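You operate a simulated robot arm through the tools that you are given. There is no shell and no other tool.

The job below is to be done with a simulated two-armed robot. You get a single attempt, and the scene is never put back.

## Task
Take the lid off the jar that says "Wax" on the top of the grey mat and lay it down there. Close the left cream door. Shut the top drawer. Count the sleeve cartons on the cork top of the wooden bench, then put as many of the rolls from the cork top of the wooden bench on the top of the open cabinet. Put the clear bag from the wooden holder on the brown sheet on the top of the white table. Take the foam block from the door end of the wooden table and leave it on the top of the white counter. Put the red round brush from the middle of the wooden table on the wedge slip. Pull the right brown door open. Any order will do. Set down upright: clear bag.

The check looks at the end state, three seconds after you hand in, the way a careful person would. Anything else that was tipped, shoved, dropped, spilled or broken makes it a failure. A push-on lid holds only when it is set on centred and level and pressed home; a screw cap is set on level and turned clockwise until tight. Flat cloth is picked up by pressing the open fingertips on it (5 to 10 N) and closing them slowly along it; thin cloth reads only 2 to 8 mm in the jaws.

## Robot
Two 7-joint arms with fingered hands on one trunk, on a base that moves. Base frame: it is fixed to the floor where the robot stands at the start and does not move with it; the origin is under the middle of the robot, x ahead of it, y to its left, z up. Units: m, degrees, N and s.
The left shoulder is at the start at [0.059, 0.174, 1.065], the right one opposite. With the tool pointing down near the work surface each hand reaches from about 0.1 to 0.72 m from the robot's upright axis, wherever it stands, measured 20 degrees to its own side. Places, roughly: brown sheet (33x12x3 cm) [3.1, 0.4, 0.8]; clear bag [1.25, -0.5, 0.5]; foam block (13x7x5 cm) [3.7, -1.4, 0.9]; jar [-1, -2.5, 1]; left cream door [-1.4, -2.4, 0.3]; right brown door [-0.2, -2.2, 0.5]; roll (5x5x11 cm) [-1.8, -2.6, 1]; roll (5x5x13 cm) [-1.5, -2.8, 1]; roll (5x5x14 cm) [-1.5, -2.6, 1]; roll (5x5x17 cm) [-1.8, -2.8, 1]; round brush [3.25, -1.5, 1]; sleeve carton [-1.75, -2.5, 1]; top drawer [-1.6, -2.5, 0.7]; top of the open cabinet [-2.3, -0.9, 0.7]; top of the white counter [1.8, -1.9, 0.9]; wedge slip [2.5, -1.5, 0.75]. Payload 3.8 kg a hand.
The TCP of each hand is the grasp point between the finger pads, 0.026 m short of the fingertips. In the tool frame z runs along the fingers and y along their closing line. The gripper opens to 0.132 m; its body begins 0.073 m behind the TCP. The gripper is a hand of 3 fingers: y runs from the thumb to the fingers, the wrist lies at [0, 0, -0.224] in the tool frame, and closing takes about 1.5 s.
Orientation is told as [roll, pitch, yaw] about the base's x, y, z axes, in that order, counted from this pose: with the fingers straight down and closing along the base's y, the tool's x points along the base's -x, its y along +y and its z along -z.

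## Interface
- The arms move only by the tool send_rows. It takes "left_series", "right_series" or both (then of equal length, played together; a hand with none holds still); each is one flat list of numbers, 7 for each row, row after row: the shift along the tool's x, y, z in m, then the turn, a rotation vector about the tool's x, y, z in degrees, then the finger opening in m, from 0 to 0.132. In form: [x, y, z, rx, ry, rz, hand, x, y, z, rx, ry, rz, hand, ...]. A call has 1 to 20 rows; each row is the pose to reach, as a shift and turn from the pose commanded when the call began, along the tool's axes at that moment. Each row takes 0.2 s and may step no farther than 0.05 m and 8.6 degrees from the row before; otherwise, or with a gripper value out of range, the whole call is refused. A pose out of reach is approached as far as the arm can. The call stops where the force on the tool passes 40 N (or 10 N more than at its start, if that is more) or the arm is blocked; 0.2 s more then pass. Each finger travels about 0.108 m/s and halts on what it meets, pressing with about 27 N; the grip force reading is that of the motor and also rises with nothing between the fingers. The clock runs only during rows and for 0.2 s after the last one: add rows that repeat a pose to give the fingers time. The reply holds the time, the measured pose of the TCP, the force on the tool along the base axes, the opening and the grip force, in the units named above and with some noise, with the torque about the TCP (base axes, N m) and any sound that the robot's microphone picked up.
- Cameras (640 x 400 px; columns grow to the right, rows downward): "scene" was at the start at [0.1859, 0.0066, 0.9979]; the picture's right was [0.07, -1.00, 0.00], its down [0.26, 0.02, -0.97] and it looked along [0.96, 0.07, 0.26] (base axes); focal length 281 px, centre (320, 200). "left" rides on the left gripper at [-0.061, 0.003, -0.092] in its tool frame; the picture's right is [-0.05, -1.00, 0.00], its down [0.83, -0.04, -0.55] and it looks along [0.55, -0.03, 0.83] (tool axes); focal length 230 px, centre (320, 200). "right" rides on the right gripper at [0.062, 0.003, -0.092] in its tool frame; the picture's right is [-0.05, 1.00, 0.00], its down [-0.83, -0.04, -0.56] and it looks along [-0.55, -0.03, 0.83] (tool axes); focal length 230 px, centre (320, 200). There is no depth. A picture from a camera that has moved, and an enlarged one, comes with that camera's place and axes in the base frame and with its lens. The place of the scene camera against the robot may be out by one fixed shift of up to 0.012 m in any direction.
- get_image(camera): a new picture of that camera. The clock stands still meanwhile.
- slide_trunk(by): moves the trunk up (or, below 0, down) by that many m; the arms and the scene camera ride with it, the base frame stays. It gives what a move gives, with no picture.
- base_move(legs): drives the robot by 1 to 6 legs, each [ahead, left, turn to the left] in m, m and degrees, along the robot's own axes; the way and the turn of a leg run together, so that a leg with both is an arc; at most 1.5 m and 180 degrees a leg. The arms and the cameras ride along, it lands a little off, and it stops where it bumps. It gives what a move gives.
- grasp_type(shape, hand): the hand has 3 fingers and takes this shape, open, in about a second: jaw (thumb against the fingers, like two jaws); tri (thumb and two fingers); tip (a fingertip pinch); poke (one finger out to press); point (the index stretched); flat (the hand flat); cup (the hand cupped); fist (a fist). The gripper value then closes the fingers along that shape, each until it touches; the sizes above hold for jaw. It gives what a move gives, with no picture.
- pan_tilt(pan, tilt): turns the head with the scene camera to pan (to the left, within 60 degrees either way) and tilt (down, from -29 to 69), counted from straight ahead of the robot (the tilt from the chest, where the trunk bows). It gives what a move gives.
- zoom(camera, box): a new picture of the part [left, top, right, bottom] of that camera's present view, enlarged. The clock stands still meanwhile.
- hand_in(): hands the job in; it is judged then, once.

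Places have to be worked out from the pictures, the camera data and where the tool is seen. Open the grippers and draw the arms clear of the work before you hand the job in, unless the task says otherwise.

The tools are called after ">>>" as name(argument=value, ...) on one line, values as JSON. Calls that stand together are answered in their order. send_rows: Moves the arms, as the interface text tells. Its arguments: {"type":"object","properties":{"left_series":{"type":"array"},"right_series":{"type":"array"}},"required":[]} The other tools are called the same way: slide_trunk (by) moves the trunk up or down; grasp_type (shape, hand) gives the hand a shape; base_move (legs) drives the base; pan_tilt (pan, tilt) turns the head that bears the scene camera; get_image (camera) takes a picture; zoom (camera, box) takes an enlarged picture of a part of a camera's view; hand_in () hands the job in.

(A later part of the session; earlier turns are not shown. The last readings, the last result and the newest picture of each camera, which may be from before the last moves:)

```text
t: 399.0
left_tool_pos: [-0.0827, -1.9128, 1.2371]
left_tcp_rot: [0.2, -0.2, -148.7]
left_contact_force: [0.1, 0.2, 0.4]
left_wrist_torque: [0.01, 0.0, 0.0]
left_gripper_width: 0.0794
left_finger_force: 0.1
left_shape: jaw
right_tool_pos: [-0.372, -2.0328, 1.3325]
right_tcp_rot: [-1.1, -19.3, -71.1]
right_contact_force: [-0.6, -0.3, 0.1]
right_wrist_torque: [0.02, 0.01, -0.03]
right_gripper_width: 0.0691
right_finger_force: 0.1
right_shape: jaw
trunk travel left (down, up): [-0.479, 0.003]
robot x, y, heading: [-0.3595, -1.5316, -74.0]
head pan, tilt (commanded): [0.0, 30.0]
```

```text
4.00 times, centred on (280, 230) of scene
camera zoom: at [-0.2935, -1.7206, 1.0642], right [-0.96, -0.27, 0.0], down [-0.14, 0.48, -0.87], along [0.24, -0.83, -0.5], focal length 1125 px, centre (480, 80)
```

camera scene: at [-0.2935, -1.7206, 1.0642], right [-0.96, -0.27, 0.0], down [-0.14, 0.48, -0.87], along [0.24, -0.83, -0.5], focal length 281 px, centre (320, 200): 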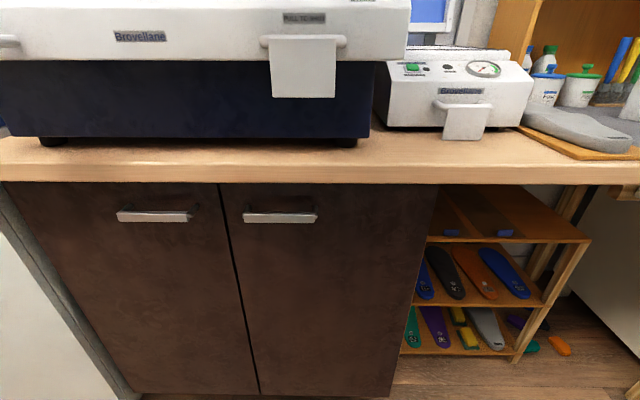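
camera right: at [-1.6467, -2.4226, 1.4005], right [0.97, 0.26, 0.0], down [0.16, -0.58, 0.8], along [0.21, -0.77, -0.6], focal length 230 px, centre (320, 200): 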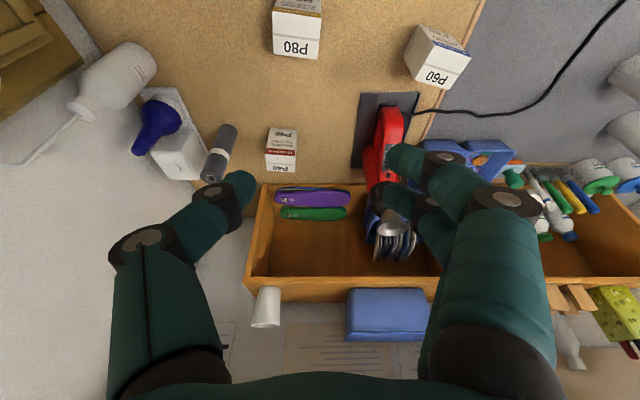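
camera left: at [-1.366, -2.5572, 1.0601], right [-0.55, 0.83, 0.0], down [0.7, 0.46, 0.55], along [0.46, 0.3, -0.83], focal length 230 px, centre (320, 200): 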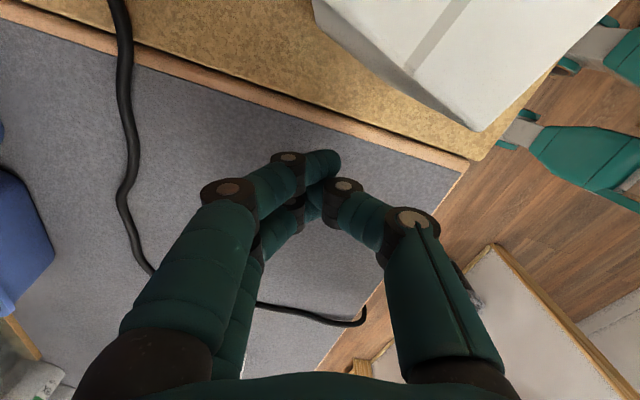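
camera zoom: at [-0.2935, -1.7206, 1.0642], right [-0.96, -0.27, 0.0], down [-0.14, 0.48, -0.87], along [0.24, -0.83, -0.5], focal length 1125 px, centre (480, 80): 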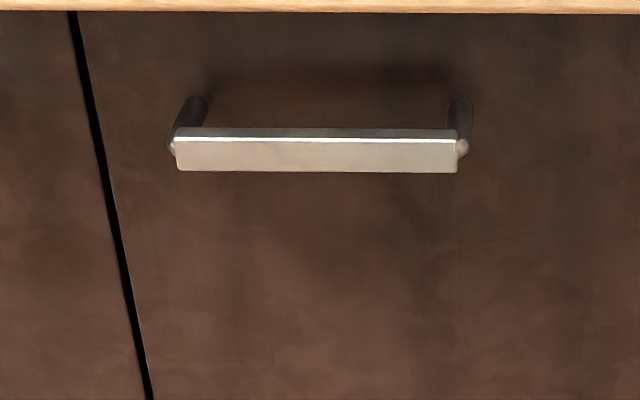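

The handle is a flat bar (≈12 cm) at room (-0.648, -2.0), z≈0.787, standing ~4 cm off the door, under the bench lip; so I need a horizontal hand gripping it from above and below. I back up 0.2 m and lower the trunk.

>>> base_move(legs=[[-0.2, 0, -0.8]])

>>> slide_trunk(by=-0.2)

>>> send_rows(left_series=[0, 0.01, 0.01, -8, 0, 0, 0.08, 0, 0.02, 0.02, -16, 0, 0, 0.08, 0, 0.04, 0.04, -24, 0, 0, 0.08, 0, 0.06, 0.06, -32, 0, 0, 0.08, 0, 0.08, 0.08, -40, 0, 0, 0.08, 0, 0.1, 0.1, -48, 0, 0, 0.08, 0, 0.13, 0.13, -56, 0, 0, 0.08, 0, 0.16, 0.16, -64, 0, 0, 0.08, 0, 0.18, 0.19, -72, 0, 0, 0.08, 0, 0.2, 0.22, -80, 0, 0, 0.08, 0, 0.2, 0.24, -84, 0, 0, 0.08])

>>> get_image(camera="scene")

>>> get_image(camera="left")

```text
t: 400.6
left_tool_pos: [-0.1411, -1.7264, 1.2365]
left_tcp_rot: [0.0, -0.1, -149.4]
left_contact_force: [-0.3, -0.5, -0.3]
left_wrist_torque: [0.0, -0.02, 0.01]
left_gripper_width: 0.0797
left_finger_force: 0.0
left_shape: jaw
right_tool_pos: [-0.431, -1.8423, 1.3327]
right_tcp_rot: [-1.1, -19.2, -72.0]
right_contact_force: [0.7, -0.1, 0.6]
right_wrist_torque: [-0.01, -0.02, -0.01]
right_gripper_width: 0.0694
right_finger_force: 0.0
right_shape: jaw
trunk travel left (down, up): [-0.479, 0.003]
robot x, y, heading: [-0.4103, -1.3412, -75.0]
head pan, tilt (commanded): [0.0, 30.0]
```

```text
t: 402.8
left_tool_pos: [-0.1411, -1.7266, 1.038]
left_tcp_rot: [0.1, -0.1, -149.6]
left_contact_force: [0.1, 1.1, 0.3]
left_wrist_torque: [0.02, 0.05, 0.0]
left_gripper_width: 0.0797
left_finger_force: 0.1
left_shape: jaw
right_tool_pos: [-0.4327, -1.8419, 1.134]
right_tcp_rot: [-1.1, -19.2, -71.9]
right_contact_force: [0.6, -0.4, 0.2]
right_wrist_torque: [0.01, 0.0, 0.01]
right_gripper_width: 0.0695
right_finger_force: 0.1
right_shape: jaw
trunk travel left (down, up): [-0.279, 0.203]
robot x, y, heading: [-0.411, -1.3348, -74.8]
head pan, tilt (commanded): [0.0, 30.0]
```

```text
t: 405.2
left_tool_pos: [-0.0408, -1.9005, 0.7969]
left_tcp_rot: [83.8, -1.0, -149.5]
left_contact_force: [3.8, 0.4, -0.9]
left_wrist_torque: [-0.13, -0.09, -0.33]
left_gripper_width: 0.08
left_finger_force: 0.0
left_shape: jaw
left hand out of reach, approached as far as the arm can: row 9
right_tool_pos: [-0.4275, -1.8416, 1.1326]
right_tcp_rot: [-1.2, -19.1, -71.8]
right_contact_force: [0.9, 0.0, -0.3]
right_wrist_torque: [0.04, 0.07, -0.02]
right_gripper_width: 0.069
right_finger_force: 0.1
right_shape: jaw
trunk travel left (down, up): [-0.279, 0.203]
robot x, y, heading: [-0.4114, -1.3404, -75.0]
head pan, tilt (commanded): [0.0, 30.0]
```

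```text
taken
camera scene: at [-0.3529, -1.5074, 0.83], right [-0.97, -0.26, 0.0], down [-0.13, 0.48, -0.87], along [0.22, -0.84, -0.5], focal length 281 px, centre (320, 200)
```

scene: 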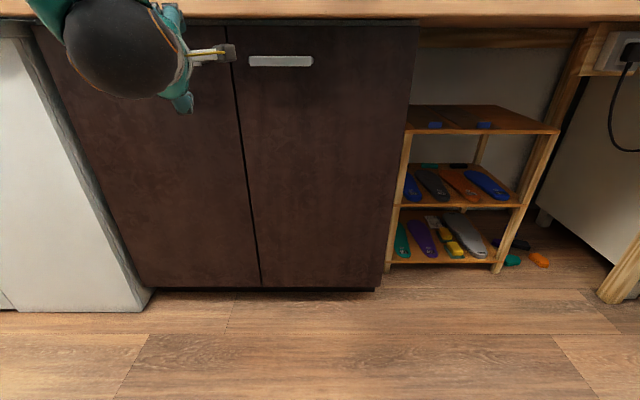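

```text
taken
camera left: at [-0.1404, -1.8534, 0.8113], right [-0.11, 0.06, -0.99], down [0.43, 0.9, 0.0], along [0.89, -0.43, -0.13], focal length 230 px, centre (320, 200)
```

left: 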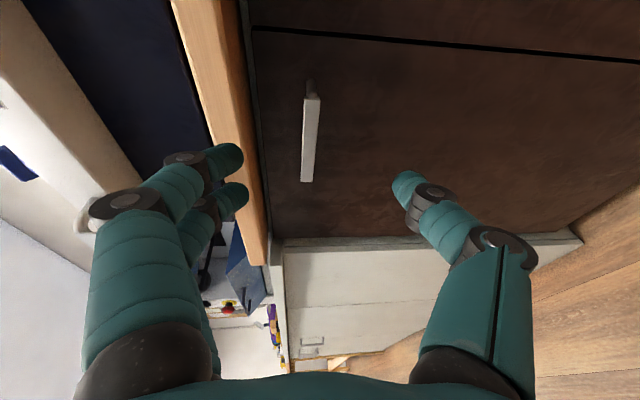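

The left hand is horizontal, fingers up and thumb down, at handle height. I shift it right in front of the handle, square it to the door and narrow the opening so it fits under the bench lip.

>>> send_rows(left_series=[-0.027, -0.001, 0.005, 0, -3, 0, 0.07, -0.054, -0.002, 0.012, 0, -6, 0, 0.06, -0.08, -0.003, 0.02, 0, -9, 0, 0.05, -0.107, -0.004, 0.03, 0, -12, 0, 0.045, -0.134, -0.0046, 0.041, 0, -15, 0, 0.045, -0.134, -0.0046, 0.041, 0, -15, 0, 0.045])

>>> get_image(camera="left")

>>> get_image(camera="scene")

```text
t: 406.6
left_tool_pos: [-0.1514, -2.0054, 0.7936]
left_tcp_rot: [84.1, -1.7, -163.8]
left_contact_force: [-0.1, 1.1, 0.0]
left_wrist_torque: [-0.03, -0.01, 0.03]
left_gripper_width: 0.0454
left_finger_force: 0.0
left_shape: jaw
left hand out of reach, approached as far as the arm can: row 3, 4, 5, 6
right_tool_pos: [-0.4312, -1.8412, 1.1333]
right_tcp_rot: [-1.0, -19.1, -71.9]
right_contact_force: [0.3, 0.0, 0.1]
right_wrist_torque: [0.02, -0.01, 0.0]
right_gripper_width: 0.0693
right_finger_force: 0.1
right_shape: jaw
trunk travel left (down, up): [-0.279, 0.203]
robot x, y, heading: [-0.412, -1.34, -74.8]
head pan, tilt (commanded): [0.0, 30.0]
```

```text
taken
camera left: at [-0.2365, -1.9351, 0.8073], right [-0.11, 0.08, -0.99], down [0.64, 0.77, -0.01], along [0.76, -0.64, -0.13], focal length 230 px, centre (320, 200)
```

left: 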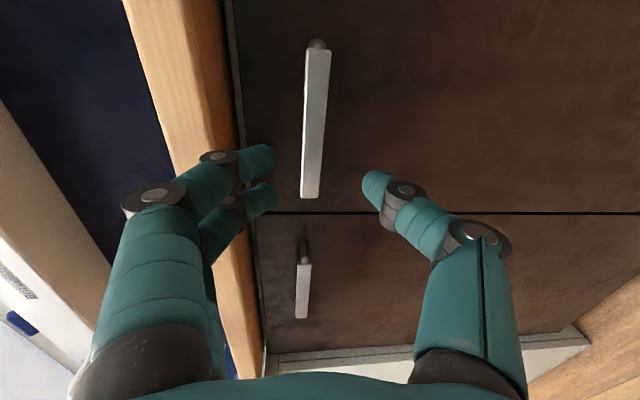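

```text
taken
camera scene: at [-0.355, -1.507, 0.8304], right [-0.97, -0.26, 0.0], down [-0.13, 0.48, -0.87], along [0.22, -0.84, -0.5], focal length 281 px, centre (320, 200)
```

scene: 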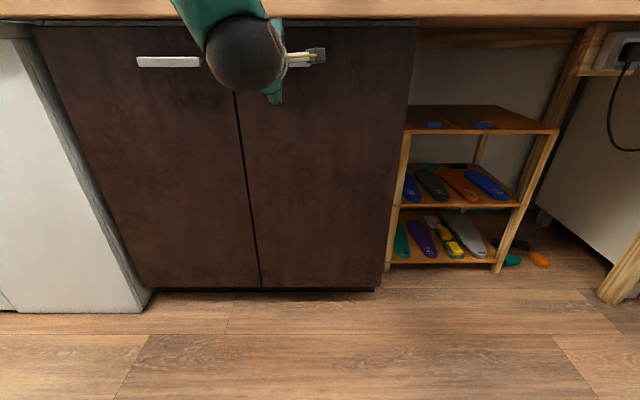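

The hand is square to the door and aligned with the bar (x'≈-0.665, bar z 0.776–0.795). I narrow the opening slightly more and advance 10 cm in steps.

>>> send_rows(left_series=[0, 0, 0.01, 0, 0, 0, 0.036, 0, 0, 0.025, 0, 0, 0, 0.03, 0, 0, 0.04, 0, 0, 0, 0.03, 0, 0, 0.055, 0, 0, 0, 0.03, 0, 0.001, 0.07, 0, 0, 0, 0.03, 0, 0.001, 0.08, 0, 0, 0, 0.03])

>>> get_image(camera="left")

```text
t: 408.0
left_tool_pos: [-0.1368, -2.0815, 0.7903]
left_tcp_rot: [84.1, -1.5, -164.0]
left_contact_force: [-0.4, 0.7, -0.3]
left_wrist_torque: [0.02, 0.01, 0.03]
left_gripper_width: 0.0303
left_finger_force: 0.0
left_shape: jaw
left hand out of reach, approached as far as the arm can: row 1, 2, 3, 4, 5, 6
right_tool_pos: [-0.4327, -1.8417, 1.1341]
right_tcp_rot: [-1.1, -19.0, -71.9]
right_contact_force: [0.0, -0.6, 0.8]
right_wrist_torque: [-0.03, -0.02, 0.02]
right_gripper_width: 0.0695
right_finger_force: 0.0
right_shape: jaw
trunk travel left (down, up): [-0.279, 0.203]
robot x, y, heading: [-0.4151, -1.3374, -74.9]
head pan, tilt (commanded): [0.0, 30.0]
```

```text
taken
camera left: at [-0.2215, -2.012, 0.8049], right [-0.11, 0.08, -0.99], down [0.64, 0.76, -0.01], along [0.76, -0.64, -0.13], focal length 230 px, centre (320, 200)
```

left: 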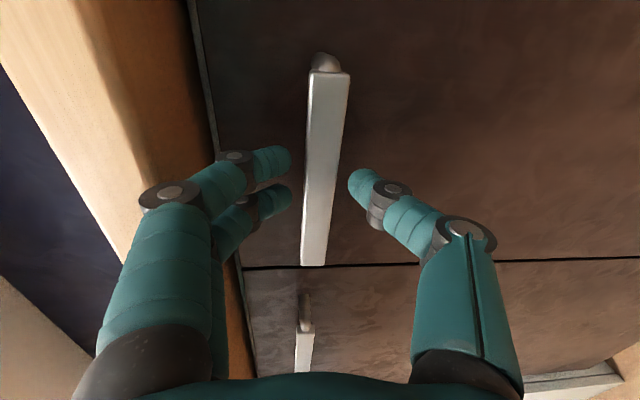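

The bar is between thumb and fingers. I advance another 2.7 cm and close on it.

>>> send_rows(left_series=[0, -0.001, 0.01, 0, 0, 0, 0.03, 0, -0.002, 0.02, 0, 0, 0, 0.03, 0, -0.002, 0.028, 0, 0, 0, 0.03, 0, -0.002, 0.028, 0, 0, 0, 0.02, 0, -0.002, 0.028, 0, 0, 0, 0.01, 0, -0.002, 0.028, 0, 0, 0, 0.0, 0, -0.002, 0.028, 0, 0, 0, 0.0])

>>> get_image(camera="left")

```text
t: 409.6
left_tool_pos: [-0.1319, -2.1109, 0.7845]
left_tcp_rot: [84.1, -1.7, -164.1]
left_contact_force: [0.0, -1.7, -2.6]
left_wrist_torque: [-0.01, -0.02, 0.02]
left_gripper_width: 0.0
left_finger_force: 27.1
left_shape: jaw
right_tool_pos: [-0.431, -1.8415, 1.1333]
right_tcp_rot: [-1.1, -19.2, -71.9]
right_contact_force: [0.0, 0.2, -0.6]
right_wrist_torque: [0.01, -0.01, 0.01]
right_gripper_width: 0.0693
right_finger_force: 0.1
right_shape: jaw
trunk travel left (down, up): [-0.279, 0.203]
robot x, y, heading: [-0.411, -1.3368, -75.1]
head pan, tilt (commanded): [0.0, 30.0]
```

```text
taken
camera left: at [-0.2153, -2.0394, 0.7992], right [-0.11, 0.08, -0.99], down [0.65, 0.76, -0.01], along [0.75, -0.64, -0.13], focal length 230 px, centre (320, 200)
```

left: 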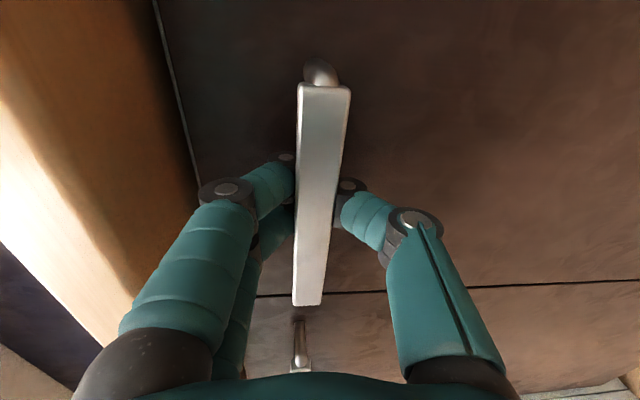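

The hand has clamped the bar. I pull back along the door's arc to about 40°, rotating the hand partly with it.

>>> send_rows(left_series=[-0.004, -0.0023, -0.0211, 0, 2.5, 0, 0, -0.0098, -0.0045, -0.0418, 0, 5, 0, 0, -0.0175, -0.0067, -0.062, 0, 7.5, 0, 0, -0.0268, -0.0088, -0.0815, 0, 10, 0, 0, -0.0379, -0.0108, -0.1001, 0, 12.5, 0, 0, -0.0505, -0.0127, -0.1176, 0, 15, 0, 0, -0.0646, -0.0144, -0.134, 0, 17.5, 0, 0, -0.0801, -0.016, -0.1491, 0, 20, 0, 0])

>>> get_image(camera="scene")

>>> get_image(camera="left")

```text
t: 411.4
left_tool_pos: [-0.2491, -1.985, 0.7865]
left_tcp_rot: [84.1, 0.3, -144.7]
left_contact_force: [1.9, 3.8, -7.7]
left_wrist_torque: [-0.02, 0.0, 0.0]
left_gripper_width: 0.0
left_finger_force: 26.9
left_shape: jaw
right_tool_pos: [-0.4328, -1.8423, 1.1343]
right_tcp_rot: [-1.1, -19.2, -71.8]
right_contact_force: [-0.7, -0.1, 0.0]
right_wrist_torque: [0.0, -0.01, 0.0]
right_gripper_width: 0.0692
right_finger_force: 0.0
right_shape: jaw
trunk travel left (down, up): [-0.279, 0.203]
robot x, y, heading: [-0.4136, -1.3406, -75.1]
head pan, tilt (commanded): [0.0, 30.0]
```

```text
taken
camera scene: at [-0.3555, -1.507, 0.8304], right [-0.97, -0.26, 0.0], down [-0.13, 0.48, -0.87], along [0.22, -0.84, -0.5], focal length 281 px, centre (320, 200)
```

scene: 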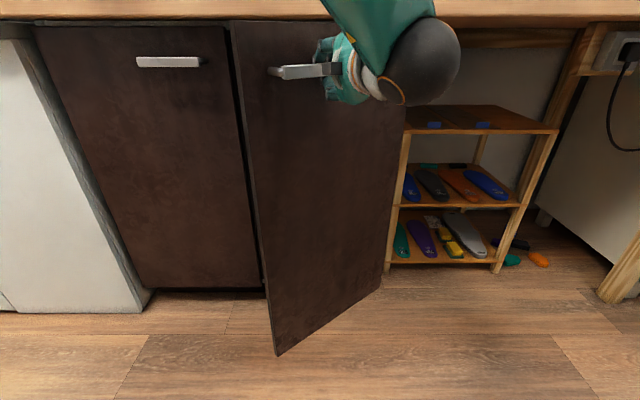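

```text
taken
camera left: at [-0.3527, -1.9467, 0.7989], right [-0.1, 0.06, -0.99], down [0.36, 0.93, 0.02], along [0.93, -0.35, -0.11], focal length 230 px, centre (320, 200)
```

left: 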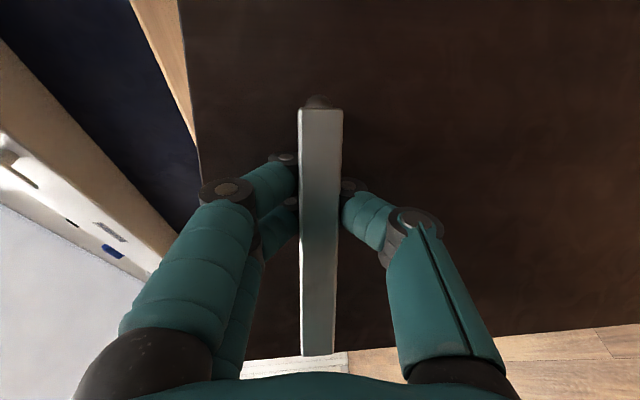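

The door is open ≈37–40° (free edge at about room (-0.62, -1.82)). I release the bar, back the hand off, and then I'll push the door wider from its inner side.

>>> send_rows(left_series=[0, 0, 0, 0, 0, 0, 0.015, 0, 0, 0, 0, 0, 0, 0.03, 0, 0, 0, 0, 0, 0, 0.04, 0, 0, 0, 0, 0, 0, 0.045, 0, 0, -0.03, 0, 0, 0, 0.045, 0, 0, -0.07, 0, 0, 0, 0.045, 0, 0, -0.11, 0, 0, 0, 0.045, 0, 0, -0.14, 0, 0, 0, 0.045])

>>> get_image(camera="scene")

```text
t: 413.2
left_tool_pos: [-0.3262, -1.8705, 0.7993]
left_tcp_rot: [84.1, 0.3, -144.5]
left_contact_force: [0.2, -0.4, 0.5]
left_wrist_torque: [-0.02, 0.0, 0.04]
left_gripper_width: 0.0444
left_finger_force: 0.0
left_shape: jaw
right_tool_pos: [-0.432, -1.8422, 1.1337]
right_tcp_rot: [-1.1, -19.3, -71.8]
right_contact_force: [-0.3, -0.3, -0.3]
right_wrist_torque: [0.03, 0.01, -0.01]
right_gripper_width: 0.0695
right_finger_force: 0.0
right_shape: jaw
trunk travel left (down, up): [-0.279, 0.203]
robot x, y, heading: [-0.4091, -1.3336, -74.9]
head pan, tilt (commanded): [0.0, 30.0]
```

```text
taken
camera scene: at [-0.3553, -1.507, 0.8304], right [-0.97, -0.26, 0.0], down [-0.13, 0.48, -0.87], along [0.22, -0.84, -0.5], focal length 281 px, centre (320, 200)
```

scene: 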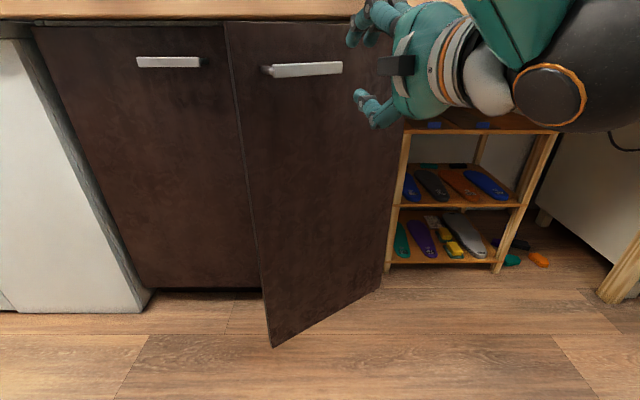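

The door stays ajar. I swing the left hand leftward while turning it to point down, in front of the door's free edge.

>>> send_rows(left_series=[0.02, 0, 0.0, 7.7, 0, 0, 0.03, 0.042, 0.001, 0.005, 15.4, 0, 0, 0.02, 0.064, 0.002, 0.014, 23.1, 0, 0, 0.01, 0.085, 0.003, 0.023, 30.8, 0, 0, 0, 0.106, 0.004, 0.032, 38.5, 0, 0, 0, 0.128, 0.005, 0.041, 46.2, 0, 0, 0, 0.149, 0.006, 0.05, 53.9, 0, 0, 0, 0.17, 0.007, 0.06, 61.6, 0, 0, 0, 0.192, 0.008, 0.07, 69.3, 0, 0, 0, 0.213, 0.009, 0.079, 77, 0, 0, 0, 0.2342, 0.009, 0.087, 84, 0, 0, 0])

>>> get_image(camera="scene")

```text
t: 415.6
left_tool_pos: [-0.0864, -1.8082, 0.8047]
left_tcp_rot: [-0.1, 0.3, -144.7]
left_contact_force: [0.3, 0.0, 0.6]
left_wrist_torque: [0.04, -0.01, 0.03]
left_gripper_width: 0.0
left_finger_force: 27.2
left_shape: jaw
right_tool_pos: [-0.4307, -1.8418, 1.1328]
right_tcp_rot: [-1.1, -19.2, -71.9]
right_contact_force: [0.1, 0.2, -0.8]
right_wrist_torque: [0.0, -0.01, 0.02]
right_gripper_width: 0.0692
right_finger_force: 0.1
right_shape: jaw
trunk travel left (down, up): [-0.279, 0.203]
robot x, y, heading: [-0.4122, -1.3382, -75.0]
head pan, tilt (commanded): [0.0, 30.0]
```

```text
taken
camera scene: at [-0.3548, -1.5071, 0.8304], right [-0.97, -0.26, 0.0], down [-0.13, 0.48, -0.87], along [0.22, -0.84, -0.5], focal length 281 px, centre (320, 200)
```

scene: 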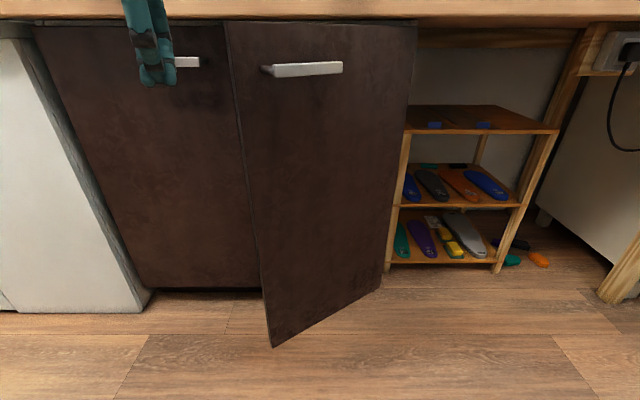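

The door is at ≈33°; the closed left hand hangs just left of its free edge. I lower it, go around the free edge to the inner side, and stop just before contact.

>>> send_rows(left_series=[0.006, 0.022, 0.03, 0, 0, 0, 0, 0.013, 0.044, 0.06, 0, 0, 0, 0, 0.0194, 0.0667, 0.085, 0, 0, 0, 0, 0.006, 0.104, 0.1, 0, 0, 0, 0, -0.008, 0.142, 0.115, 0, 0, 0, 0, -0.0222, 0.1793, 0.125, 0, 0, 0, 0, -0.056, 0.167, 0.125, 0, 0, 0, 0, -0.09, 0.154, 0.125, 0, 0, 0, 0])

>>> get_image(camera="scene")

>>> get_image(camera="left")

```text
t: 417.4
left_tool_pos: [-0.0722, -1.9861, 0.6759]
left_tcp_rot: [0.1, 0.4, -144.5]
left_contact_force: [-1.1, 0.3, 0.8]
left_wrist_torque: [0.01, 0.02, 0.0]
left_gripper_width: 0.0
left_finger_force: 26.7
left_shape: jaw
right_tool_pos: [-0.4324, -1.8421, 1.1332]
right_tcp_rot: [-1.1, -19.2, -72.0]
right_contact_force: [-0.4, -0.6, 0.3]
right_wrist_torque: [-0.01, -0.02, -0.02]
right_gripper_width: 0.0694
right_finger_force: 0.1
right_shape: jaw
trunk travel left (down, up): [-0.279, 0.203]
robot x, y, heading: [-0.4101, -1.3368, -75.0]
head pan, tilt (commanded): [0.0, 30.0]
```

```text
taken
camera scene: at [-0.3556, -1.5073, 0.8304], right [-0.97, -0.26, 0.0], down [-0.13, 0.48, -0.87], along [0.22, -0.84, -0.5], focal length 281 px, centre (320, 200)
```

scene: 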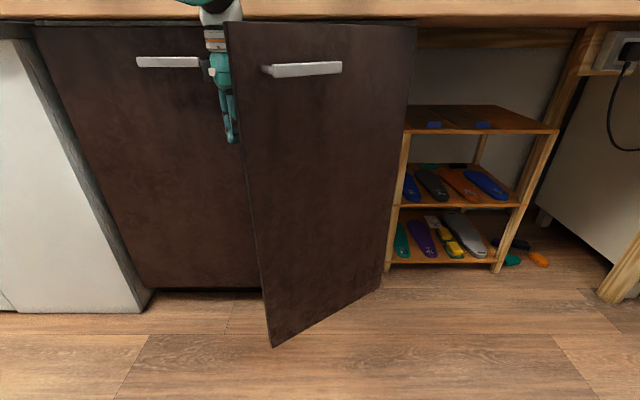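

```text
taken
camera left: at [-0.1214, -2.0247, 0.7673], right [-0.62, 0.78, 0.0], down [0.65, 0.51, 0.56], along [0.44, 0.35, -0.83], focal length 230 px, centre (320, 200)
```

left: 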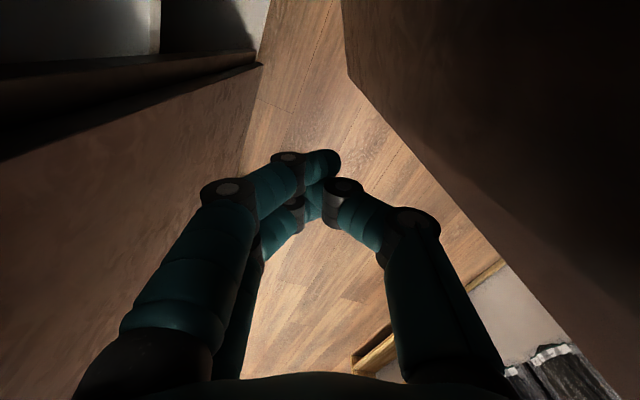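

The hand is behind the free edge. I push the door outward along its arc toward ~85°.

>>> send_rows(left_series=[-0.033, -0.016, 0, 0, 0, 0, 0, -0.0662, -0.0321, 0, 0, 0, 0, 0, -0.0716, -0.0582, 0, 0, 0, 0, 0, -0.08, -0.083, 0, 0, 0, 0, 0, -0.0884, -0.1075, 0, 0, 0, 0, 0, -0.1055, -0.1404, 0, 0, 0, 0, 0, -0.1297, -0.1748, 0, 0, 0, 0, 0, -0.1584, -0.2055, 0, 0, 0, 0, 0, -0.1869, -0.2292, 0, 0, 0, 0, 0, -0.2223, -0.2514, 0, 0, 0, 0, 0])

>>> get_image(camera="scene")

```text
t: 419.6
left_tool_pos: [-0.3992, -1.9121, 0.6748]
left_tcp_rot: [0.0, 0.4, -144.6]
left_contact_force: [0.3, 0.0, -0.3]
left_wrist_torque: [0.0, -0.01, 0.03]
left_gripper_width: 0.0001
left_finger_force: 27.1
left_shape: jaw
right_tool_pos: [-0.4316, -1.8416, 1.1336]
right_tcp_rot: [-1.0, -19.3, -71.9]
right_contact_force: [0.3, 0.1, -0.4]
right_wrist_torque: [-0.01, -0.03, -0.02]
right_gripper_width: 0.0693
right_finger_force: 0.1
right_shape: jaw
trunk travel left (down, up): [-0.279, 0.203]
robot x, y, heading: [-0.4094, -1.3366, -74.9]
head pan, tilt (commanded): [0.0, 30.0]
```

```text
taken
camera scene: at [-0.3559, -1.507, 0.8305], right [-0.97, -0.26, 0.0], down [-0.13, 0.48, -0.87], along [0.22, -0.84, -0.5], focal length 281 px, centre (320, 200)
```

scene: 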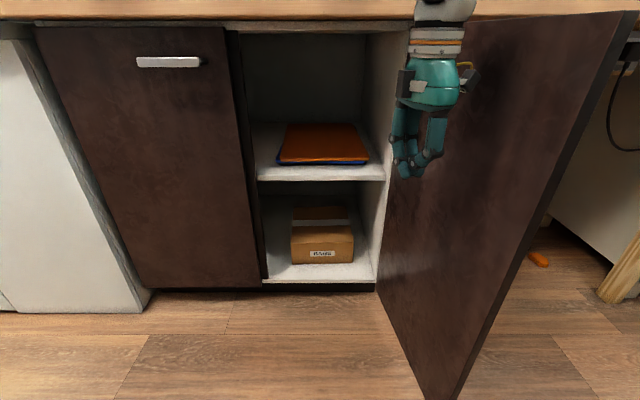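

The right brown door is wide open (~90°) with the inside visible. I withdraw the left hand away from it and raise the trunk.

>>> send_rows(left_series=[0.04, 0.015, 0, 0, 0, 0, 0, 0.08, 0.022, 0, 0, 0, 0, 0, 0.11, 0.005, -0.02, 0, 0, 0, 0, 0.135, -0.025, -0.04, 0, 0, 0, 0.02, 0.157, -0.05, -0.07, 0, 0, 0, 0.04, 0.157, -0.06, -0.11, 0, 0, 0, 0.06, 0.157, -0.06, -0.15, 0, 0, 0, 0.08, 0.157, -0.06, -0.19, 0, 0, 0, 0.08, 0.157, -0.06, -0.23, 0, 0, 0, 0.08, 0.157, -0.06, -0.27, 0, 0, 0, 0.08, 0.157, -0.06, -0.31, 0, 0, 0, 0.08])

>>> slide_trunk(by=0.2)

>>> get_image(camera="scene")

```text
t: 422.0
left_tool_pos: [-0.3032, -1.769, 0.9851]
left_tcp_rot: [0.0, 0.4, -144.5]
left_contact_force: [-0.6, 0.6, -0.1]
left_wrist_torque: [-0.01, 0.01, 0.01]
left_gripper_width: 0.0797
left_finger_force: 0.1
left_shape: jaw
right_tool_pos: [-0.4319, -1.8406, 1.1352]
right_tcp_rot: [-1.1, -19.4, -71.9]
right_contact_force: [0.1, 0.4, 0.3]
right_wrist_torque: [0.04, 0.0, 0.0]
right_gripper_width: 0.0697
right_finger_force: 0.1
right_shape: jaw
trunk travel left (down, up): [-0.279, 0.203]
robot x, y, heading: [-0.413, -1.3371, -74.8]
head pan, tilt (commanded): [0.0, 30.0]
```

```text
t: 424.1
left_tool_pos: [-0.305, -1.7715, 1.1848]
left_tcp_rot: [0.0, 0.3, -144.6]
left_contact_force: [0.3, -0.3, -0.8]
left_wrist_torque: [0.03, 0.01, 0.01]
left_gripper_width: 0.0796
left_finger_force: 0.0
left_shape: jaw
right_tool_pos: [-0.4329, -1.8417, 1.3331]
right_tcp_rot: [-1.0, -19.1, -71.9]
right_contact_force: [0.2, 0.3, 0.3]
right_wrist_torque: [-0.01, -0.02, 0.0]
right_gripper_width: 0.0694
right_finger_force: 0.1
right_shape: jaw
trunk travel left (down, up): [-0.479, 0.003]
robot x, y, heading: [-0.4102, -1.34, -75.0]
head pan, tilt (commanded): [0.0, 30.0]
```

```text
taken
camera scene: at [-0.3489, -1.5302, 1.0639], right [-0.97, -0.26, 0.0], down [-0.13, 0.48, -0.87], along [0.22, -0.84, -0.5], focal length 281 px, centre (320, 200)
```

scene: 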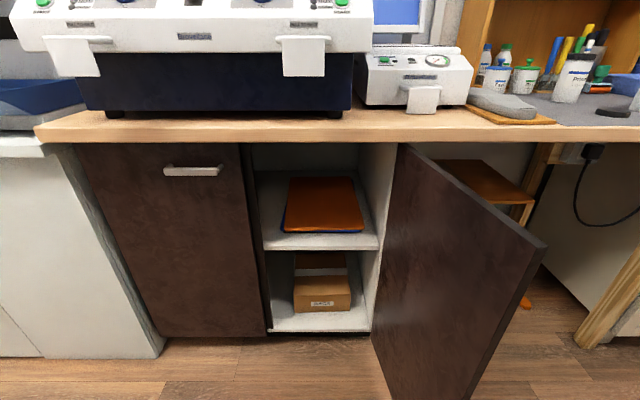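

The door stands wide open. I separate the hands, level the right one, then strafe left along the aisle facing the counters.

>>> send_rows(left_series=[0.04, 0.015, 0, 0, 0, 0, 0.08, 0.08, 0.03, 0, 0, 0, 0, 0.08, 0.12, 0.045, 0, 0, 0, 0, 0.08, 0.16, 0.059, 0, 0, 0, 0, 0.08], right_series=[0.01, 0, 0, 0, 5, 0, 0.07, 0.02, 0, 0, 0, 10, 0, 0.07, 0.03, 0, 0, 0, 15, 0, 0.07, 0.04, 0, 0.03, 0, 19, 0, 0.07])

>>> base_move(legs=[[0.1, 0, 0], [0, 1.0, 0], [0, 0.9, 0]])

>>> pan_tilt(pan=0, tilt=25)

>>> get_image(camera="scene")

>>> pan_tilt(pan=55, tilt=20)

>>> get_image(camera="scene")

```text
t: 425.1
left_tool_pos: [-0.1389, -1.725, 1.1847]
left_tcp_rot: [0.0, 0.3, -144.7]
left_contact_force: [-0.9, -0.1, -1.1]
left_wrist_torque: [0.01, 0.03, 0.02]
left_gripper_width: 0.0797
left_finger_force: 0.0
left_shape: jaw
right_tool_pos: [-0.4399, -1.8151, 1.2912]
right_tcp_rot: [-1.1, -0.1, -72.3]
right_contact_force: [0.3, -0.9, -0.6]
right_wrist_torque: [-0.01, 0.05, 0.01]
right_gripper_width: 0.0692
right_finger_force: 0.0
right_shape: jaw
trunk travel left (down, up): [-0.479, 0.003]
robot x, y, heading: [-0.4123, -1.3385, -74.8]
head pan, tilt (commanded): [0.0, 30.0]
```

```text
t: 443.1
left_tool_pos: [1.748, -1.3154, 1.186]
left_tcp_rot: [0.0, 0.2, -144.6]
left_contact_force: [0.0, 0.6, -0.8]
left_wrist_torque: [0.0, 0.01, 0.04]
left_gripper_width: 0.0795
left_finger_force: 0.1
left_shape: jaw
right_tool_pos: [1.4474, -1.4037, 1.2928]
right_tcp_rot: [-0.9, -0.2, -72.2]
right_contact_force: [0.1, -0.5, -0.9]
right_wrist_torque: [-0.01, 0.0, 0.02]
right_gripper_width: 0.0692
right_finger_force: 0.0
right_shape: jaw
trunk travel left (down, up): [-0.479, 0.003]
robot x, y, heading: [1.4769, -0.9299, -75.1]
head pan, tilt (commanded): [0.0, 30.0]
```

```text
t: 443.8
left_tool_pos: [1.7487, -1.3145, 1.1872]
left_tcp_rot: [0.1, 0.2, -144.7]
left_contact_force: [1.1, -0.1, 0.0]
left_wrist_torque: [-0.02, 0.0, 0.01]
left_gripper_width: 0.0797
left_finger_force: 0.1
left_shape: jaw
right_tool_pos: [1.4485, -1.4038, 1.2921]
right_tcp_rot: [-1.1, -0.2, -72.2]
right_contact_force: [0.1, 0.3, 0.7]
right_wrist_torque: [0.05, 0.02, 0.0]
right_gripper_width: 0.0693
right_finger_force: 0.1
right_shape: jaw
trunk travel left (down, up): [-0.479, 0.003]
robot x, y, heading: [1.4783, -0.9292, -75.0]
head pan, tilt (commanded): [0.0, 25.0]
```

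```text
taken
camera scene: at [1.5406, -1.122, 1.0722], right [-0.97, -0.26, 0.0], down [-0.11, 0.41, -0.91], along [0.23, -0.88, -0.42], focal length 281 px, centre (320, 200)
```

scene: 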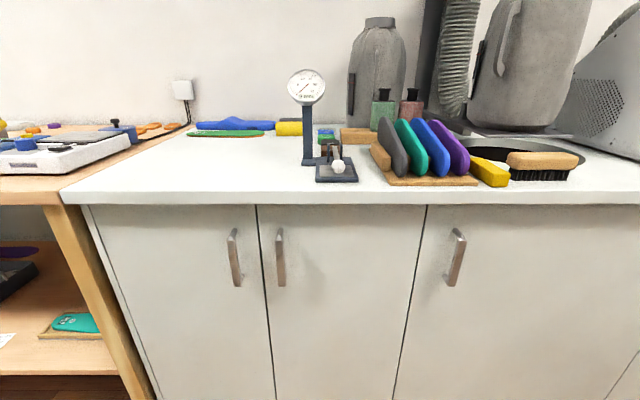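

```text
t: 445.0
left_tool_pos: [1.7479, -1.3153, 1.1864]
left_tcp_rot: [0.1, 0.3, -144.5]
left_contact_force: [0.3, -0.6, 0.1]
left_wrist_torque: [0.01, -0.01, -0.06]
left_gripper_width: 0.0798
left_finger_force: 0.0
left_shape: jaw
right_tool_pos: [1.4471, -1.4047, 1.2926]
right_tcp_rot: [-1.0, -0.2, -72.3]
right_contact_force: [0.3, 0.5, 0.1]
right_wrist_torque: [-0.01, -0.04, 0.02]
right_gripper_width: 0.0694
right_finger_force: 0.1
right_shape: jaw
trunk travel left (down, up): [-0.479, 0.003]
robot x, y, heading: [1.4773, -0.9302, -75.1]
head pan, tilt (commanded): [55.0, 20.0]
```

```text
taken
camera scene: at [1.6042, -1.065, 1.0803], right [-0.34, -0.94, 0.0], down [-0.32, 0.12, -0.94], along [0.88, -0.32, -0.34], focal length 281 px, centre (320, 200)
```

scene: 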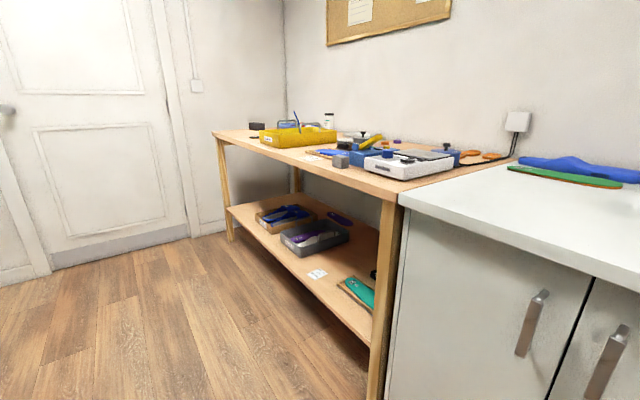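

The white counter top has free space at its front left, and the wooden table is beyond. I zoom in on the wooden table.

>>> zoom(camera="scene", box=[200, 90, 420, 220])

>>> zoom(camera="scene", box=[320, 100, 540, 230])

```text
2.91 times, centred on (310, 155) of scene
camera zoom: at [1.6042, -1.065, 1.0803], right [-0.34, -0.94, 0.0], down [-0.32, 0.12, -0.94], along [0.88, -0.32, -0.34], focal length 818 px, centre (349, 331)
```

zoom: 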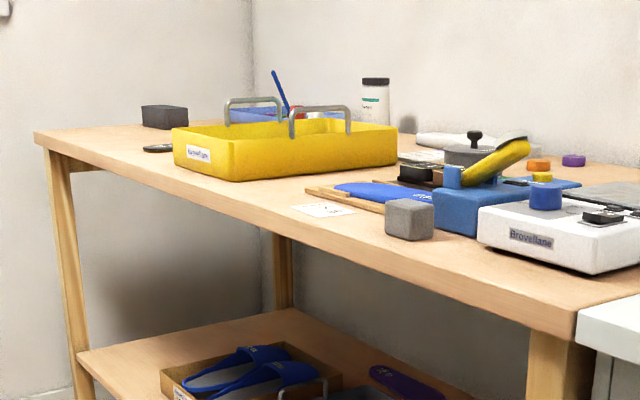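

```text
2.91 times, centred on (430, 165) of scene
camera zoom: at [1.6042, -1.065, 1.0803], right [-0.34, -0.94, 0.0], down [-0.32, 0.12, -0.94], along [0.88, -0.32, -0.34], focal length 818 px, centre (0, 302)
```

zoom: 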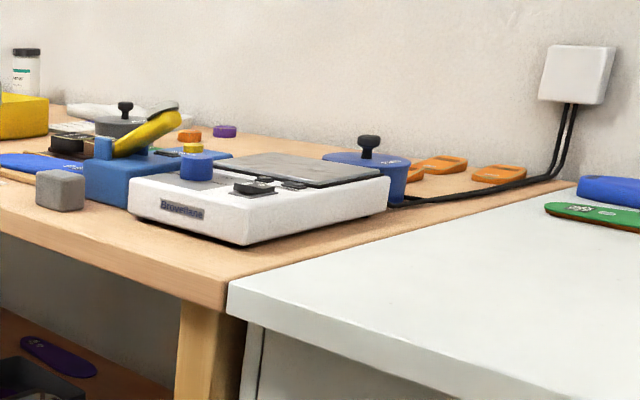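

The dark block at the far (door) end must be the foam block; a paper slip lies on the table top nearer. I strafe 1.1 m further left and look at the table.

>>> base_move(legs=[[0, 1.15, 0]])

>>> pan_tilt(pan=0, tilt=25)

>>> get_image(camera="scene")

>>> pan_tilt(pan=40, tilt=25)

>>> get_image(camera="scene")

```text
t: 455.2
left_tool_pos: [2.8461, -1.0198, 1.1859]
left_tcp_rot: [0.1, 0.3, -144.5]
left_contact_force: [0.1, -0.4, -0.4]
left_wrist_torque: [0.01, -0.01, 0.01]
left_gripper_width: 0.0796
left_finger_force: 0.1
left_shape: jaw
right_tool_pos: [2.5455, -1.1101, 1.2915]
right_tcp_rot: [-1.0, -0.3, -72.2]
right_contact_force: [-1.2, -0.4, -0.6]
right_wrist_torque: [0.02, -0.01, 0.04]
right_gripper_width: 0.0695
right_finger_force: 0.1
right_shape: jaw
trunk travel left (down, up): [-0.479, 0.003]
robot x, y, heading: [2.5749, -0.6332, -74.8]
head pan, tilt (commanded): [55.0, 20.0]
```

```text
t: 456.5
left_tool_pos: [2.8465, -1.0204, 1.1868]
left_tcp_rot: [0.1, 0.3, -144.5]
left_contact_force: [0.3, 0.3, 0.1]
left_wrist_torque: [0.01, -0.04, 0.02]
left_gripper_width: 0.0796
left_finger_force: 0.1
left_shape: jaw
right_tool_pos: [2.5458, -1.1093, 1.2929]
right_tcp_rot: [-1.0, -0.3, -72.1]
right_contact_force: [-0.8, 1.0, 0.4]
right_wrist_torque: [0.01, 0.02, 0.05]
right_gripper_width: 0.0692
right_finger_force: 0.1
right_shape: jaw
trunk travel left (down, up): [-0.479, 0.003]
robot x, y, heading: [2.5776, -0.6347, -74.8]
head pan, tilt (commanded): [0.0, 25.0]
```

```text
taken
camera scene: at [2.6381, -0.828, 1.0722], right [-0.97, -0.26, 0.0], down [-0.11, 0.41, -0.91], along [0.24, -0.88, -0.42], focal length 281 px, centre (320, 200)
```

scene: 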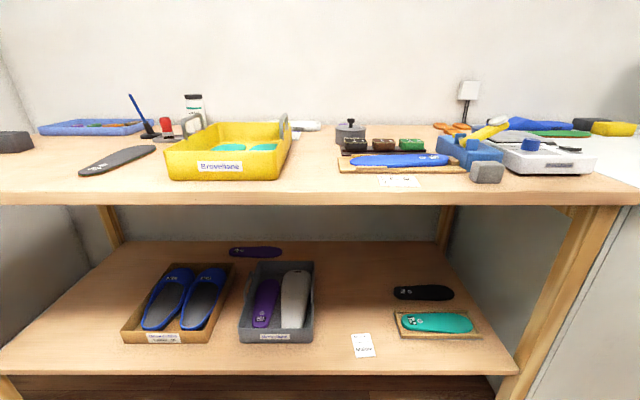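

```text
t: 457.5
left_tool_pos: [2.8465, -1.0208, 1.187]
left_tcp_rot: [0.1, 0.3, -144.6]
left_contact_force: [0.1, 0.5, 0.9]
left_wrist_torque: [0.0, 0.01, 0.02]
left_gripper_width: 0.0797
left_finger_force: 0.1
left_shape: jaw
right_tool_pos: [2.5453, -1.1096, 1.2917]
right_tcp_rot: [-1.1, -0.1, -72.3]
right_contact_force: [-0.8, -0.4, 0.2]
right_wrist_torque: [-0.02, 0.01, 0.0]
right_gripper_width: 0.0691
right_finger_force: 0.0
right_shape: jaw
trunk travel left (down, up): [-0.479, 0.003]
robot x, y, heading: [2.5735, -0.6363, -74.7]
head pan, tilt (commanded): [40.0, 25.0]
```

```text
taken
camera scene: at [2.6895, -0.792, 1.0722], right [-0.57, -0.82, 0.0], down [-0.35, 0.24, -0.91], along [0.74, -0.52, -0.42], focal length 281 px, centre (320, 200)
```

scene: 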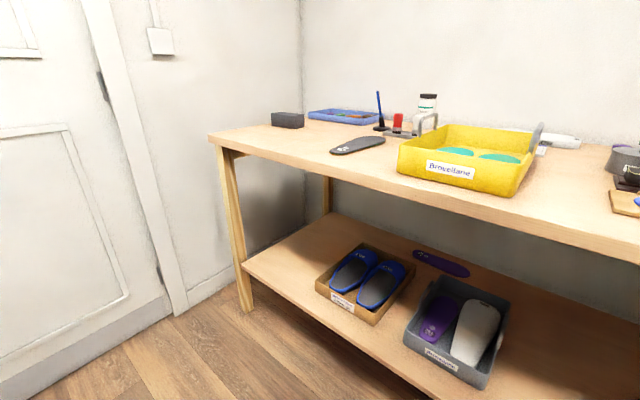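

>>> zoom(camera="scene", box=[260, 80, 480, 210])

>>> pan_tilt(pan=0, tilt=25)

>>> zoom(camera="scene", box=[320, 100, 540, 230])

>>> zoom(camera="scene", box=[300, 310, 440, 390])

```text
2.91 times, centred on (370, 145) of scene
camera zoom: at [2.6895, -0.792, 1.0722], right [-0.57, -0.82, 0.0], down [-0.35, 0.24, -0.91], along [0.74, -0.52, -0.42], focal length 818 px, centre (174, 360)
```

zoom: 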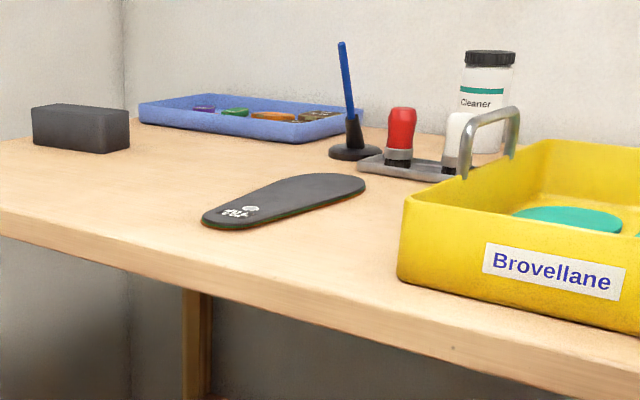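

```text
t: 458.6
left_tool_pos: [2.8462, -1.0212, 1.1864]
left_tcp_rot: [0.1, 0.3, -144.5]
left_contact_force: [-1.0, 0.0, -0.6]
left_wrist_torque: [-0.02, -0.03, 0.02]
left_gripper_width: 0.0796
left_finger_force: 0.0
left_shape: jaw
right_tool_pos: [2.5463, -1.1104, 1.2909]
right_tcp_rot: [-1.1, -0.1, -72.2]
right_contact_force: [0.2, 0.2, -0.7]
right_wrist_torque: [0.0, -0.01, 0.02]
right_gripper_width: 0.0691
right_finger_force: 0.0
right_shape: jaw
trunk travel left (down, up): [-0.479, 0.003]
robot x, y, heading: [2.5762, -0.6365, -75.1]
head pan, tilt (commanded): [0.0, 25.0]
```

```text
2.91 times, centred on (430, 165) of scene
camera zoom: at [2.6381, -0.8281, 1.0722], right [-0.97, -0.26, 0.0], down [-0.11, 0.41, -0.91], along [0.24, -0.88, -0.42], focal length 818 px, centre (0, 302)
```

zoom: 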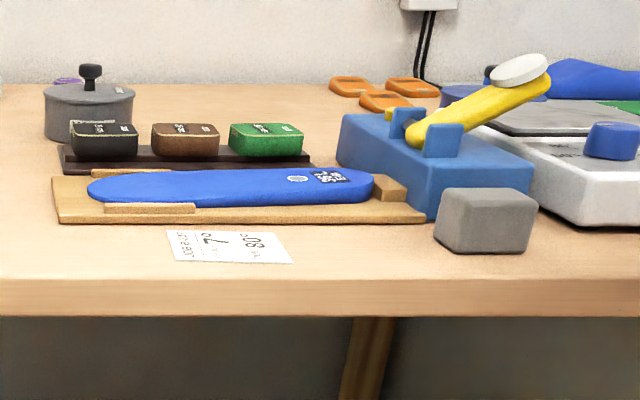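

```text
4.57 times, centred on (370, 350) of scene
camera zoom: at [2.6381, -0.8281, 1.0722], right [-0.97, -0.26, 0.0], down [-0.11, 0.41, -0.91], along [0.24, -0.88, -0.42], focal length 1286 px, centre (91, -486)
```

zoom: 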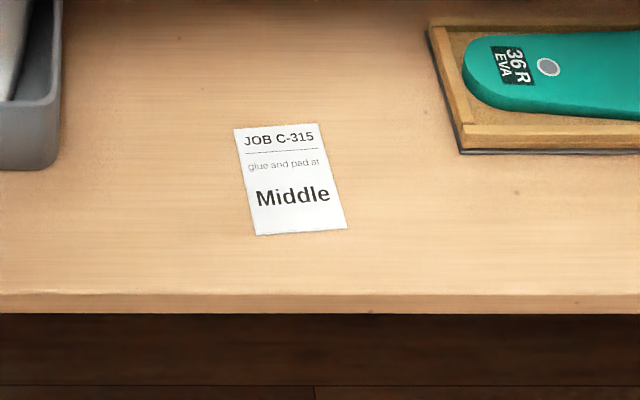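

The table-top slip (7°, angle) is the wedge slip at ≈[2.624, -1.399]; the red round brush stands in a grey holder at ≈[3.34, -1.57]; the dark foam block is at the door end ≈[3.70, -1.36]; table top z≈0.864. I drive toward the brush for the left hand.

>>> base_move(legs=[[0, 0.29, 0], [0.33, 0, 0]])

>>> pan_tilt(pan=20, tilt=30)

>>> get_image(camera="scene")

>>> get_image(camera="right")

```text
t: 463.6
left_tool_pos: [3.2128, -1.2613, 1.186]
left_tcp_rot: [0.1, 0.3, -144.9]
left_contact_force: [-0.4, 0.5, 0.3]
left_wrist_torque: [-0.02, -0.02, -0.01]
left_gripper_width: 0.0795
left_finger_force: 0.0
left_shape: jaw
right_tool_pos: [2.9117, -1.35, 1.2932]
right_tcp_rot: [-1.1, -0.3, -72.6]
right_contact_force: [-0.5, 0.0, -0.3]
right_wrist_torque: [0.01, 0.0, -0.01]
right_gripper_width: 0.0697
right_finger_force: 0.1
right_shape: jaw
trunk travel left (down, up): [-0.479, 0.003]
robot x, y, heading: [2.9413, -0.8767, -75.4]
head pan, tilt (commanded): [0.0, 25.0]
```

```text
t: 464.4
left_tool_pos: [3.212, -1.2621, 1.1872]
left_tcp_rot: [0.2, 0.3, -144.9]
left_contact_force: [-0.2, -0.9, -0.8]
left_wrist_torque: [-0.02, 0.02, 0.0]
left_gripper_width: 0.0795
left_finger_force: 0.1
left_shape: jaw
right_tool_pos: [2.9114, -1.35, 1.2926]
right_tcp_rot: [-1.1, -0.2, -72.7]
right_contact_force: [0.4, -0.2, -0.3]
right_wrist_torque: [0.0, -0.03, 0.0]
right_gripper_width: 0.0691
right_finger_force: 0.1
right_shape: jaw
trunk travel left (down, up): [-0.479, 0.003]
robot x, y, heading: [2.9457, -0.8773, -75.2]
head pan, tilt (commanded): [20.0, 30.0]
```

```text
taken
camera scene: at [3.0341, -1.054, 1.0643], right [-0.82, -0.57, 0.0], down [-0.28, 0.41, -0.87], along [0.49, -0.71, -0.5], focal length 281 px, centre (320, 200)
```

scene: 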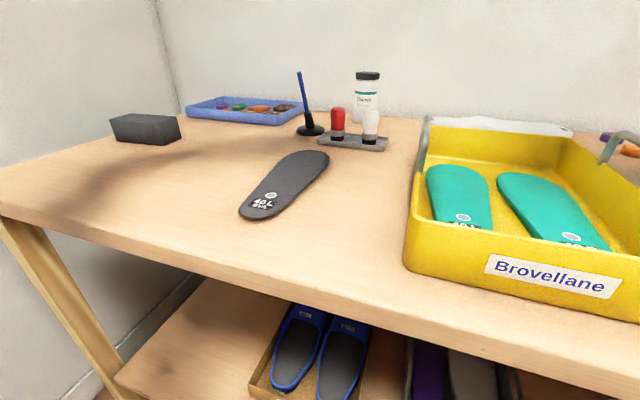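

```text
taken
camera right: at [2.8976, -1.2897, 1.3843], right [0.97, 0.25, -0.02], down [0.21, -0.8, 0.56], along [0.12, -0.55, -0.83], focal length 230 px, centre (320, 200)
```

right: 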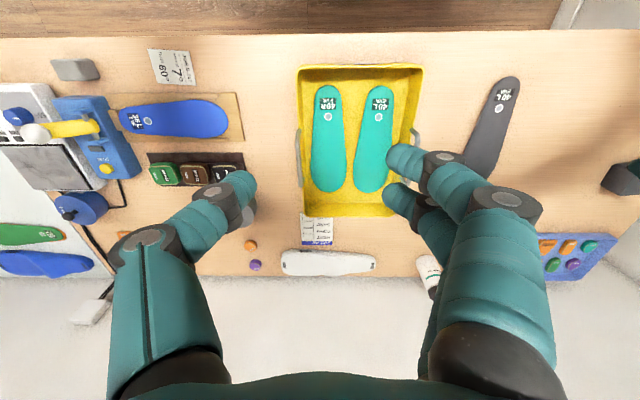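

The right camera gives an overhead view; I zoom on the slip to verify its text.

>>> zoom(camera="right", box=[130, 30, 230, 110])

>>> zoom(camera="scene", box=[280, 60, 420, 160])

```text
5.00 times, centred on (180, 70) of right
camera zoom: at [2.8976, -1.2897, 1.3843], right [0.97, 0.25, -0.02], down [0.21, -0.8, 0.56], along [0.12, -0.55, -0.83], focal length 1150 px, centre (1020, 850)
```

zoom: 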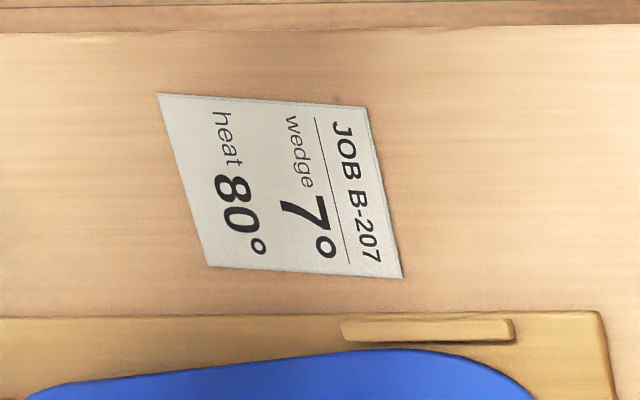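

```text
4.00 times, centred on (350, 110) of scene
camera zoom: at [3.0341, -1.054, 1.0643], right [-0.82, -0.57, 0.0], down [-0.28, 0.41, -0.87], along [0.49, -0.71, -0.5], focal length 1125 px, centre (200, 560)
```

zoom: 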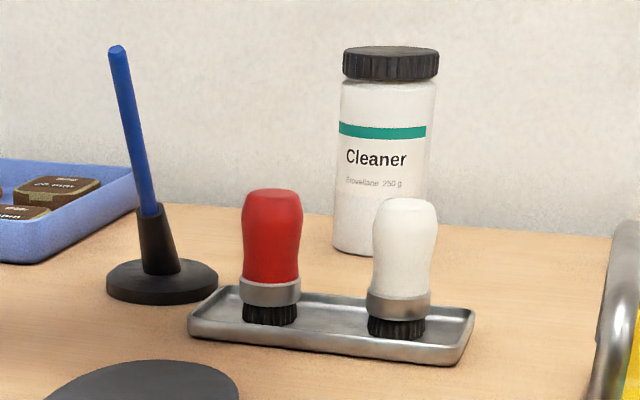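

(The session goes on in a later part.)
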